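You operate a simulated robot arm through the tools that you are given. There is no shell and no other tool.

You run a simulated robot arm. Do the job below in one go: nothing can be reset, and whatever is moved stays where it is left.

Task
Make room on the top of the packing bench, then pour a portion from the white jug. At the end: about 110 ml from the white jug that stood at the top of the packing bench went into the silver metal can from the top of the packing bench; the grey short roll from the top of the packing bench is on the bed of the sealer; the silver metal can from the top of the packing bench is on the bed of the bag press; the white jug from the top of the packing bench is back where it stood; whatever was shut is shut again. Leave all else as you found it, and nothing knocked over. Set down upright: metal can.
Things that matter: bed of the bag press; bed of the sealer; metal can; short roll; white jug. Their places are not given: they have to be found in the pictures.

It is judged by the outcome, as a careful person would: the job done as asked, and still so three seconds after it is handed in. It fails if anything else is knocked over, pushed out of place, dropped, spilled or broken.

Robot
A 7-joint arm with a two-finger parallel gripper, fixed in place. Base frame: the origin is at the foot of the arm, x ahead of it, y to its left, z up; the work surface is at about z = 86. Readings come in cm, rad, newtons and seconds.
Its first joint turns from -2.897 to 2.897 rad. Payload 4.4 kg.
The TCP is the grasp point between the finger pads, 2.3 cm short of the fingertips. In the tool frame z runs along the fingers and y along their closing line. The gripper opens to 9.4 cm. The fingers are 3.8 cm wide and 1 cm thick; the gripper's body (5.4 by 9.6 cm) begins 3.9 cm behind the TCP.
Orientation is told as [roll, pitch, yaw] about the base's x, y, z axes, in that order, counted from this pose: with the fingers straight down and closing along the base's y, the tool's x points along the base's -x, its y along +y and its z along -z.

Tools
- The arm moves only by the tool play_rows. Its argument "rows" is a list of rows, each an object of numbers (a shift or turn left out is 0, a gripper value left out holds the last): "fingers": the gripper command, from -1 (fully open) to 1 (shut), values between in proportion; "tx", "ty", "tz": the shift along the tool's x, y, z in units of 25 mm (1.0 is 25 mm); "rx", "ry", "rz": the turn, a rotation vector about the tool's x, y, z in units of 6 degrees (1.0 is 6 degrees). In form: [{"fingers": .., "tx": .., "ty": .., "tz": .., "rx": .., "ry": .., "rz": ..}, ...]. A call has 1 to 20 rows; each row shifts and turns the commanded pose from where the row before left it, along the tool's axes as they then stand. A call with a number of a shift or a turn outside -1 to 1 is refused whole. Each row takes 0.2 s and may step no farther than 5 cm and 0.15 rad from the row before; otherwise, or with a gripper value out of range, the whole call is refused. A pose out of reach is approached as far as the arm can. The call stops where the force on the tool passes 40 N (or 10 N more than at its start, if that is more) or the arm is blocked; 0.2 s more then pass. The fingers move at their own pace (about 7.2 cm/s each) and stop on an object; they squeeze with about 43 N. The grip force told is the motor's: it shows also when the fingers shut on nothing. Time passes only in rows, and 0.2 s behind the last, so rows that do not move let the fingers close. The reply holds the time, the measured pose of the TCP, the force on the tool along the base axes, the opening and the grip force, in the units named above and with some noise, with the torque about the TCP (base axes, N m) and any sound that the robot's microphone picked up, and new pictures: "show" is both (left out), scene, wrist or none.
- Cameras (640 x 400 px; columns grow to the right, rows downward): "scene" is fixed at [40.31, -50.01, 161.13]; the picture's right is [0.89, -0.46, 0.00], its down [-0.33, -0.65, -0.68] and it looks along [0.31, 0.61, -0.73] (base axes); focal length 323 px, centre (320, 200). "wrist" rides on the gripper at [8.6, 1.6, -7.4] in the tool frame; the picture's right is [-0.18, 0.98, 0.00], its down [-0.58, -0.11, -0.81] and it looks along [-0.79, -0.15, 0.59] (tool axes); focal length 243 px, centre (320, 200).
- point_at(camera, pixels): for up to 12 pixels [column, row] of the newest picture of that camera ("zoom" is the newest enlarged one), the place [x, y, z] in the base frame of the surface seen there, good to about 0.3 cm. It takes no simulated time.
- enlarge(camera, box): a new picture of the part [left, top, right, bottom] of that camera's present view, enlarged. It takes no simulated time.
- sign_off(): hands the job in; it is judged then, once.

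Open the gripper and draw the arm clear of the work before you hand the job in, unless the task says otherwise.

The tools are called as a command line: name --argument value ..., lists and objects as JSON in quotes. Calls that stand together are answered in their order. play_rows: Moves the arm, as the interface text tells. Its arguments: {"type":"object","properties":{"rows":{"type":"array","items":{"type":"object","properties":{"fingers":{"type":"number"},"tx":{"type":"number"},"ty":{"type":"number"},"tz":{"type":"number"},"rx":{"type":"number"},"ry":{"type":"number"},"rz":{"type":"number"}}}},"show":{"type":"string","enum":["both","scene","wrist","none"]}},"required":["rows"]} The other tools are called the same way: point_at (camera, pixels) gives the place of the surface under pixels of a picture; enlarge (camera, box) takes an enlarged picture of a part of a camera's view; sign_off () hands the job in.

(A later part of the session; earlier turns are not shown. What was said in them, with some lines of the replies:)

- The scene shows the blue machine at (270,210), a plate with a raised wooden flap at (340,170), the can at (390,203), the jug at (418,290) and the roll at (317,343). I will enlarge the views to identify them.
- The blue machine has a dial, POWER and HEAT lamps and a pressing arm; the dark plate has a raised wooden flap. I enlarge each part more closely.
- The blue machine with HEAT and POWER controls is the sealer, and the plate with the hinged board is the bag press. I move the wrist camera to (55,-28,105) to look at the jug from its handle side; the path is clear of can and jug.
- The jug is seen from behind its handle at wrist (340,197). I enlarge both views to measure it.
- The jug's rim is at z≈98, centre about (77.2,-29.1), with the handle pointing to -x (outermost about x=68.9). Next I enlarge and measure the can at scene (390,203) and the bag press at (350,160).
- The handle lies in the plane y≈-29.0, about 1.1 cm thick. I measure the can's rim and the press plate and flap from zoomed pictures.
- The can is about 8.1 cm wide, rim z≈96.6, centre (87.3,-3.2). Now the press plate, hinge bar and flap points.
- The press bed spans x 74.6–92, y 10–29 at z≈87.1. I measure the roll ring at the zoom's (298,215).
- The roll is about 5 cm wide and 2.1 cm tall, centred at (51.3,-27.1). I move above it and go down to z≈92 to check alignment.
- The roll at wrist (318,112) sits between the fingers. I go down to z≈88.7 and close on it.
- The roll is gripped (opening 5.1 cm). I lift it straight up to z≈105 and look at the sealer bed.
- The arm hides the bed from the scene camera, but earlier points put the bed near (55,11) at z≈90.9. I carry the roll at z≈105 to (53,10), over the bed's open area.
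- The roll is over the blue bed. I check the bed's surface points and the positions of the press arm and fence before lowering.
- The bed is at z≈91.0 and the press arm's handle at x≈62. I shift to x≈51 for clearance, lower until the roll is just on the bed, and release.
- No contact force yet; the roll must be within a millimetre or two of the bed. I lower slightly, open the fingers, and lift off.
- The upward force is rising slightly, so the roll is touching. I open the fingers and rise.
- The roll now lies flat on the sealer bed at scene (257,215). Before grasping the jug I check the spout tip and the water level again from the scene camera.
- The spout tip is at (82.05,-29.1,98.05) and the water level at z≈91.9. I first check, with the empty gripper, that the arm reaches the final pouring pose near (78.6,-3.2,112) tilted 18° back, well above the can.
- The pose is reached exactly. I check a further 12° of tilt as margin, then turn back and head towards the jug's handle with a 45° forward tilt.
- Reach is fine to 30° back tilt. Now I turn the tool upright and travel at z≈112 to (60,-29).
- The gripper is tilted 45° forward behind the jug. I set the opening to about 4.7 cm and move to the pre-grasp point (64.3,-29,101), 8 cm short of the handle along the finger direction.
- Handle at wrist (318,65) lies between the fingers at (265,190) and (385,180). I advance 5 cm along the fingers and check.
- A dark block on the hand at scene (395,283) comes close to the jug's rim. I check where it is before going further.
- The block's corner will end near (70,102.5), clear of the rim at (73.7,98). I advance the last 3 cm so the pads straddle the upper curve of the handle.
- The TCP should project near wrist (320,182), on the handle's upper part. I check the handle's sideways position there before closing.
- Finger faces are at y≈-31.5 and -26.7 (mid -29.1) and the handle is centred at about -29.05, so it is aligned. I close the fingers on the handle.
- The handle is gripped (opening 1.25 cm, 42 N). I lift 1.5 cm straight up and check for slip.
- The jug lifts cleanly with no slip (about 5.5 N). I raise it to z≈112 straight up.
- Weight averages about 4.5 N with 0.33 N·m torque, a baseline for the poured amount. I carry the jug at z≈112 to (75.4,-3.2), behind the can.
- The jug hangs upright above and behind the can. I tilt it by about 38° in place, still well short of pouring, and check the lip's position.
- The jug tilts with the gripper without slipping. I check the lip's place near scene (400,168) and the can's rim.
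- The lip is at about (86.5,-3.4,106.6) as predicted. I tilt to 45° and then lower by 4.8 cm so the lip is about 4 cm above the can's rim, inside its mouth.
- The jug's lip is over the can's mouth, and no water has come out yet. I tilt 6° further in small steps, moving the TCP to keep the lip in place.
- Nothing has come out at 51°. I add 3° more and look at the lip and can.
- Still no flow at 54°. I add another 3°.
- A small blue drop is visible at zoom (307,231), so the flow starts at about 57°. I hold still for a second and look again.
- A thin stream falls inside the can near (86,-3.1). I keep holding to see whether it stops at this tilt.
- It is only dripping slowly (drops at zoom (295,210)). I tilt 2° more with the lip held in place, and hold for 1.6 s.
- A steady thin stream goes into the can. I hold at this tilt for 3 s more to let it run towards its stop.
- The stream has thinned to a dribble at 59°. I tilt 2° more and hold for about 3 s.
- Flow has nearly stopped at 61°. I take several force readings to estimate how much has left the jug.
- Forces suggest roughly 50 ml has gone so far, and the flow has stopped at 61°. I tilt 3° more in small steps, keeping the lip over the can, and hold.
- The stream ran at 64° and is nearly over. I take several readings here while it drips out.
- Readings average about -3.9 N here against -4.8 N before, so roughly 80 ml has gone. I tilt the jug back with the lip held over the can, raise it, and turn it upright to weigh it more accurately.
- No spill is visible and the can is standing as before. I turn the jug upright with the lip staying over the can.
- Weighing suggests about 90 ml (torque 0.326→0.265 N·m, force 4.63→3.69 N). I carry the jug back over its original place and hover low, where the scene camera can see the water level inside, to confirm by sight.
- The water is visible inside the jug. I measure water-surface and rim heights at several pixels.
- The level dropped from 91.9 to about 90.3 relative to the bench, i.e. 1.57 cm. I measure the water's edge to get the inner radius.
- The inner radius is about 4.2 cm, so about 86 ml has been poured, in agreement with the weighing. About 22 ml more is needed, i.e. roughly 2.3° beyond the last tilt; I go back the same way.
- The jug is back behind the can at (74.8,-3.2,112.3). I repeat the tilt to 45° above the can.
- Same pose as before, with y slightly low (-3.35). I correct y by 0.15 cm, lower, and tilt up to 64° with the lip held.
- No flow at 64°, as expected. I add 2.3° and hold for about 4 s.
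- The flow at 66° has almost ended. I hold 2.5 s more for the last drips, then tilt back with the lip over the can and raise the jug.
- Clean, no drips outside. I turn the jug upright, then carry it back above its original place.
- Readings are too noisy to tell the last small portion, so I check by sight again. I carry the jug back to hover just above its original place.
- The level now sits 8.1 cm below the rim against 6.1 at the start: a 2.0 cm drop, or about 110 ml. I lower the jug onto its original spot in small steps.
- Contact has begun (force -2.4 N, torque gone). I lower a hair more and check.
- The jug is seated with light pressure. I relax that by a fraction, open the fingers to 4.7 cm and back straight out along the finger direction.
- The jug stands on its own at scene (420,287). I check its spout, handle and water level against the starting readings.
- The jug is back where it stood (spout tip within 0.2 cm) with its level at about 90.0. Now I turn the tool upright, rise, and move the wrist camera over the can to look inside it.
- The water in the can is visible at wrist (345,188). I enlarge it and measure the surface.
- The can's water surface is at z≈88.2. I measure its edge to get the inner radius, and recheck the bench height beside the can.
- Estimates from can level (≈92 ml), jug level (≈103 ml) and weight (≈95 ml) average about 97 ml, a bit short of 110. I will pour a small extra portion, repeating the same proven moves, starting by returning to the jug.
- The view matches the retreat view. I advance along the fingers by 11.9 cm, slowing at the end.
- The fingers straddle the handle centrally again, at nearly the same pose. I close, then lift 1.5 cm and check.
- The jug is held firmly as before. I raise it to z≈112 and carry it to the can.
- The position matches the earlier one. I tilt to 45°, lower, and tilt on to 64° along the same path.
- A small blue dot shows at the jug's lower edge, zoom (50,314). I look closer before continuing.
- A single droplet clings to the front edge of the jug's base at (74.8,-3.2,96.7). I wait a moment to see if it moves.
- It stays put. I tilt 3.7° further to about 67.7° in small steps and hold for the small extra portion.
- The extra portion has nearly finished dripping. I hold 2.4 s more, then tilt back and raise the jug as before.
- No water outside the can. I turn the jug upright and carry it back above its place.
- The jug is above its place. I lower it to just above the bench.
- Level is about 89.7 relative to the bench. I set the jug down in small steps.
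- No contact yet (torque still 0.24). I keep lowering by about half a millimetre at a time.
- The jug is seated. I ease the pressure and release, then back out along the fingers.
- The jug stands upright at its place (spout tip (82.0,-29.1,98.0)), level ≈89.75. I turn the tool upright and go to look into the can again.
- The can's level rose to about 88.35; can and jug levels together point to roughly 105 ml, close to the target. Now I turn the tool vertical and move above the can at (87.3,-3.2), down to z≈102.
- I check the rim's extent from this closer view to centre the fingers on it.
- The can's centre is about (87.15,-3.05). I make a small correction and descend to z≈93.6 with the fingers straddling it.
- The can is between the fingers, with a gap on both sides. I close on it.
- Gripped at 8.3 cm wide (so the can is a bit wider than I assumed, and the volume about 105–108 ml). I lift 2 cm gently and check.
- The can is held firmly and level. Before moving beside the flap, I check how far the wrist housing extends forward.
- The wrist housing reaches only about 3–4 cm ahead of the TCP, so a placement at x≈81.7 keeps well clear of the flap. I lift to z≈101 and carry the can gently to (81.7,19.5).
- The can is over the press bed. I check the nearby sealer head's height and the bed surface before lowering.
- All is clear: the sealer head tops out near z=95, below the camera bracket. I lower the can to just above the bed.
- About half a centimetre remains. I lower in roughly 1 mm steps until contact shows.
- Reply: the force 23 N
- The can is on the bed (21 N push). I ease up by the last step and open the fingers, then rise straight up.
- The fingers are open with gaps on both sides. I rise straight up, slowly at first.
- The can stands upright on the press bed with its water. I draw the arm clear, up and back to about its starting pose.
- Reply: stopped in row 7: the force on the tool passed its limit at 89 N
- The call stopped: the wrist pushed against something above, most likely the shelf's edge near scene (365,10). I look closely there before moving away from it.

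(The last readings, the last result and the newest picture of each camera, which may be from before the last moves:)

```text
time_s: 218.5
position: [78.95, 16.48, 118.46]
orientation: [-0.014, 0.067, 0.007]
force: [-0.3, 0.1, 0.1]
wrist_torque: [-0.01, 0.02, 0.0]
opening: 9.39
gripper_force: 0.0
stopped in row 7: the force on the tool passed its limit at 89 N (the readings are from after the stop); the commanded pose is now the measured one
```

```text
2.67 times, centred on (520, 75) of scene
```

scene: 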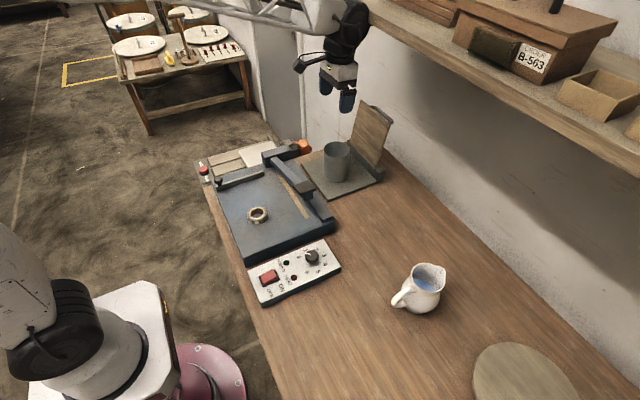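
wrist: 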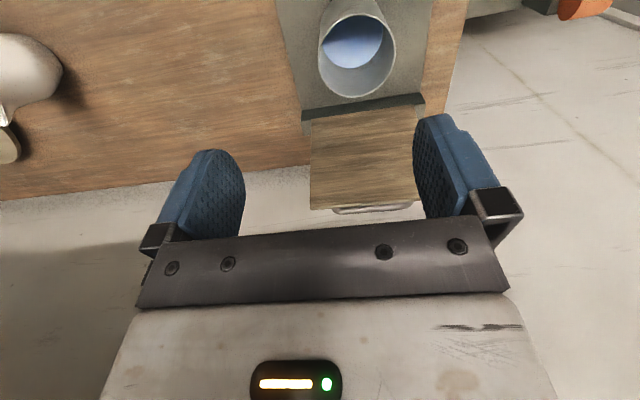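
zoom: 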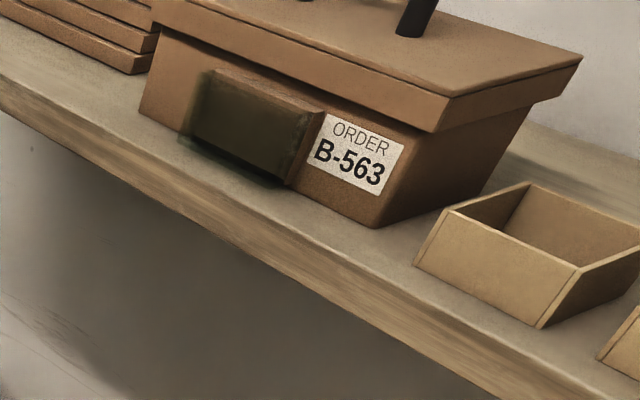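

The wrist housing touched the fixed shelf's front edge (x≈84.7, z≈135–138); the shelf and its boxes look unmoved. I lower 4 cm, then pull straight back in -x at a low height.

play_rows --rows '[{"tz": 0.4}, {"tz": 0.6}, {"tz": 0.6}, {}, {"tx": 0.5}, {"tx": 0.8}, {"tx": 0.8}, {"tx": 0.8}, {"tx": 0.8}, {"tx": 0.8}, {"tx": 0.8}, {}]' --show "both"

```text
time_s: 221.1
position: [65.31, 16.25, 115.02]
orientation: [-0.014, 0.07, 0.004]
force: [-0.2, -0.4, -0.6]
wrist_torque: [0.0, 0.01, 0.0]
opening: 9.42
gripper_force: 0.0
```

scene: 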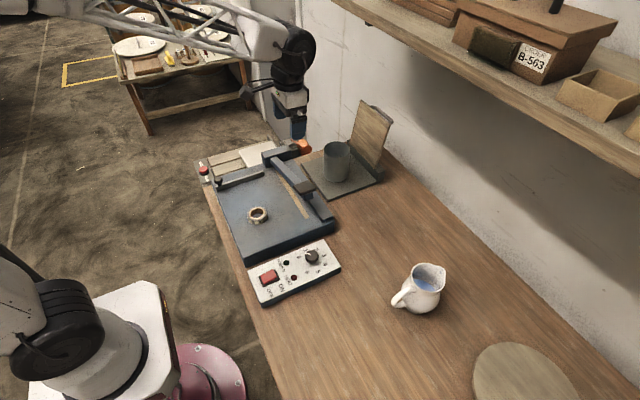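
wrist: 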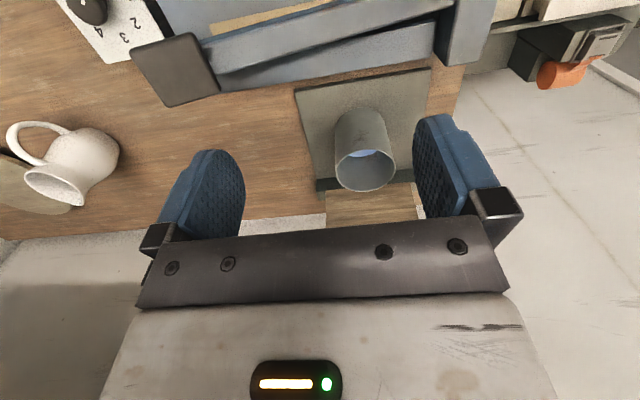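

Free again, everything below is undisturbed. I raise the arm a little further away from the shelf and take a last look.

play_rows --rows '[{"tx": 0.6, "ty": -0.6}, {"tx": 0.6, "ty": -0.8}, {"tz": -0.6, "ty": -0.8}, {"tz": -0.7, "ty": -0.8}, {"tz": -0.7, "ty": -0.8}, {"tz": -0.7}, {"tz": -0.6}, {}, {}, {}]' --show "both"

enlarge --camera "scene" --box '[190, 120, 450, 320]'

enlarge --camera "scene" --box '[390, 255, 460, 320]'

enlarge --camera "scene" --box '[320, 0, 640, 200]'

```text
time_s: 223.3
position: [63.06, 6.91, 123.55]
orientation: [-0.014, 0.071, 0.006]
force: [-1.0, 0.3, -0.3]
wrist_torque: [-0.02, -0.01, 0.02]
opening: 9.41
gripper_force: 0.1
```

scene: 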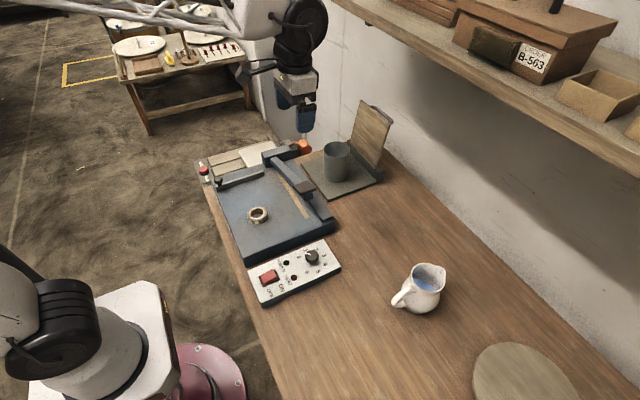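
wrist: 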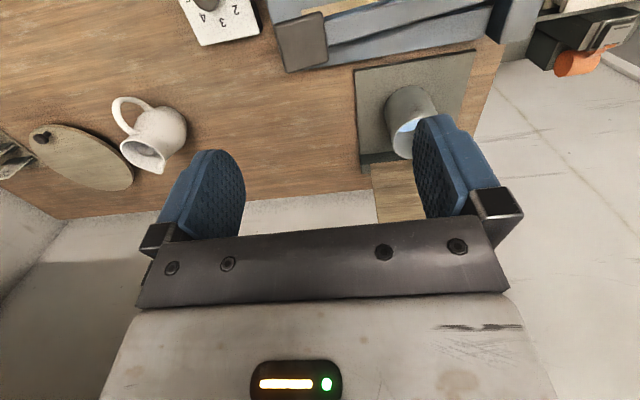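

```text
2.00 times, centred on (320, 220) of scene
```

zoom: 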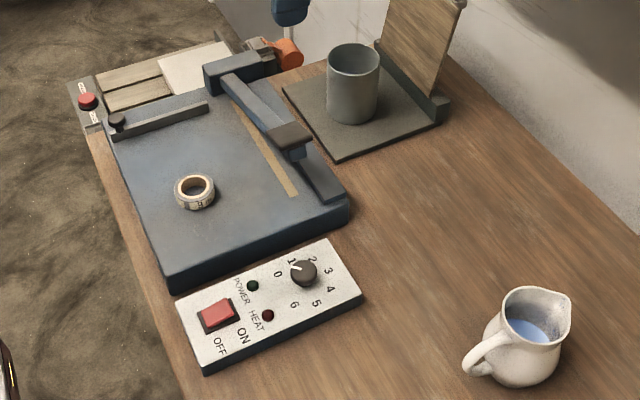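

```text
6.15 times, centred on (425, 288) of scene
```

zoom: 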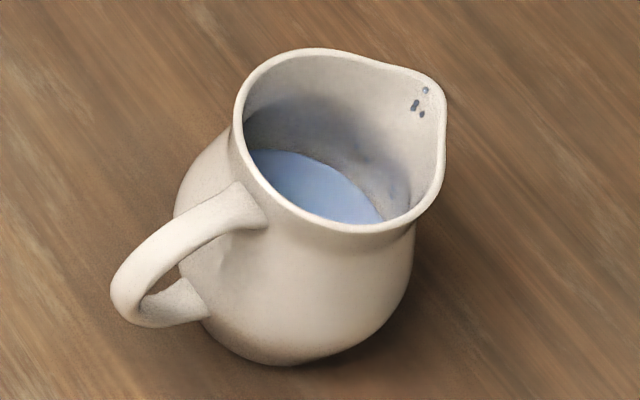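

```text
2.00 times, centred on (480, 100) of scene
```

zoom: 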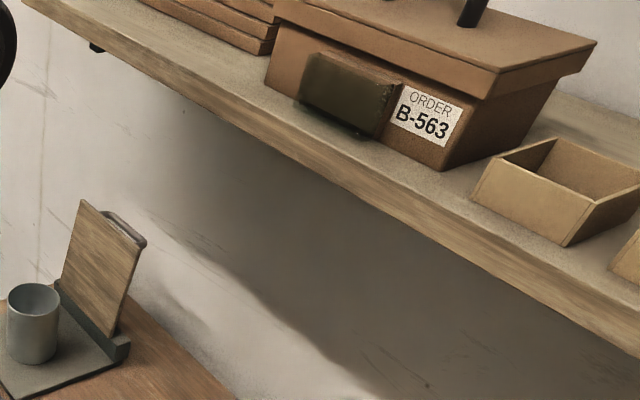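

The final state is as asked: the roll is on the sealer bed at scene (257,215) and the can with its portion is upright on the press bed at (337,160). The jug is back at (420,287), the shelf and machines are unchanged, and the gripper is open and clear, so I hand in the job.

sign_off

```text
The job is handed in.
```

I handed the job in, and the last pictures show everything where you asked. The poured amount is an estimate of about 105 ml, and there was one bump against the shelf.

- **Roll:** the grey short roll lies flat on the bed of the sealer.
- **Pour:** I poured in three stages. The jug's level suggests about 116 ml went out; the can's level suggests 98–106 ml went in. I saw no water on the bench. One droplet clung to the outside of the jug's base during the last pour, and I didn't check for it again afterwards.
- **Can:** it stands upright on the bed of the bag press with its water.
- **Jug:** it is back about 0.2 cm from where it first stood.
- **Shut things:** nothing that was shut was opened. The press flap was already open at the start, so I left it open.

**Shelf bump:** while I was drawing the arm clear at the end, the wrist pushed against the front edge of the overhead shelf (89 N) and the move stopped. I backed off. The shelf and its boxes look unmoved in the pictures.
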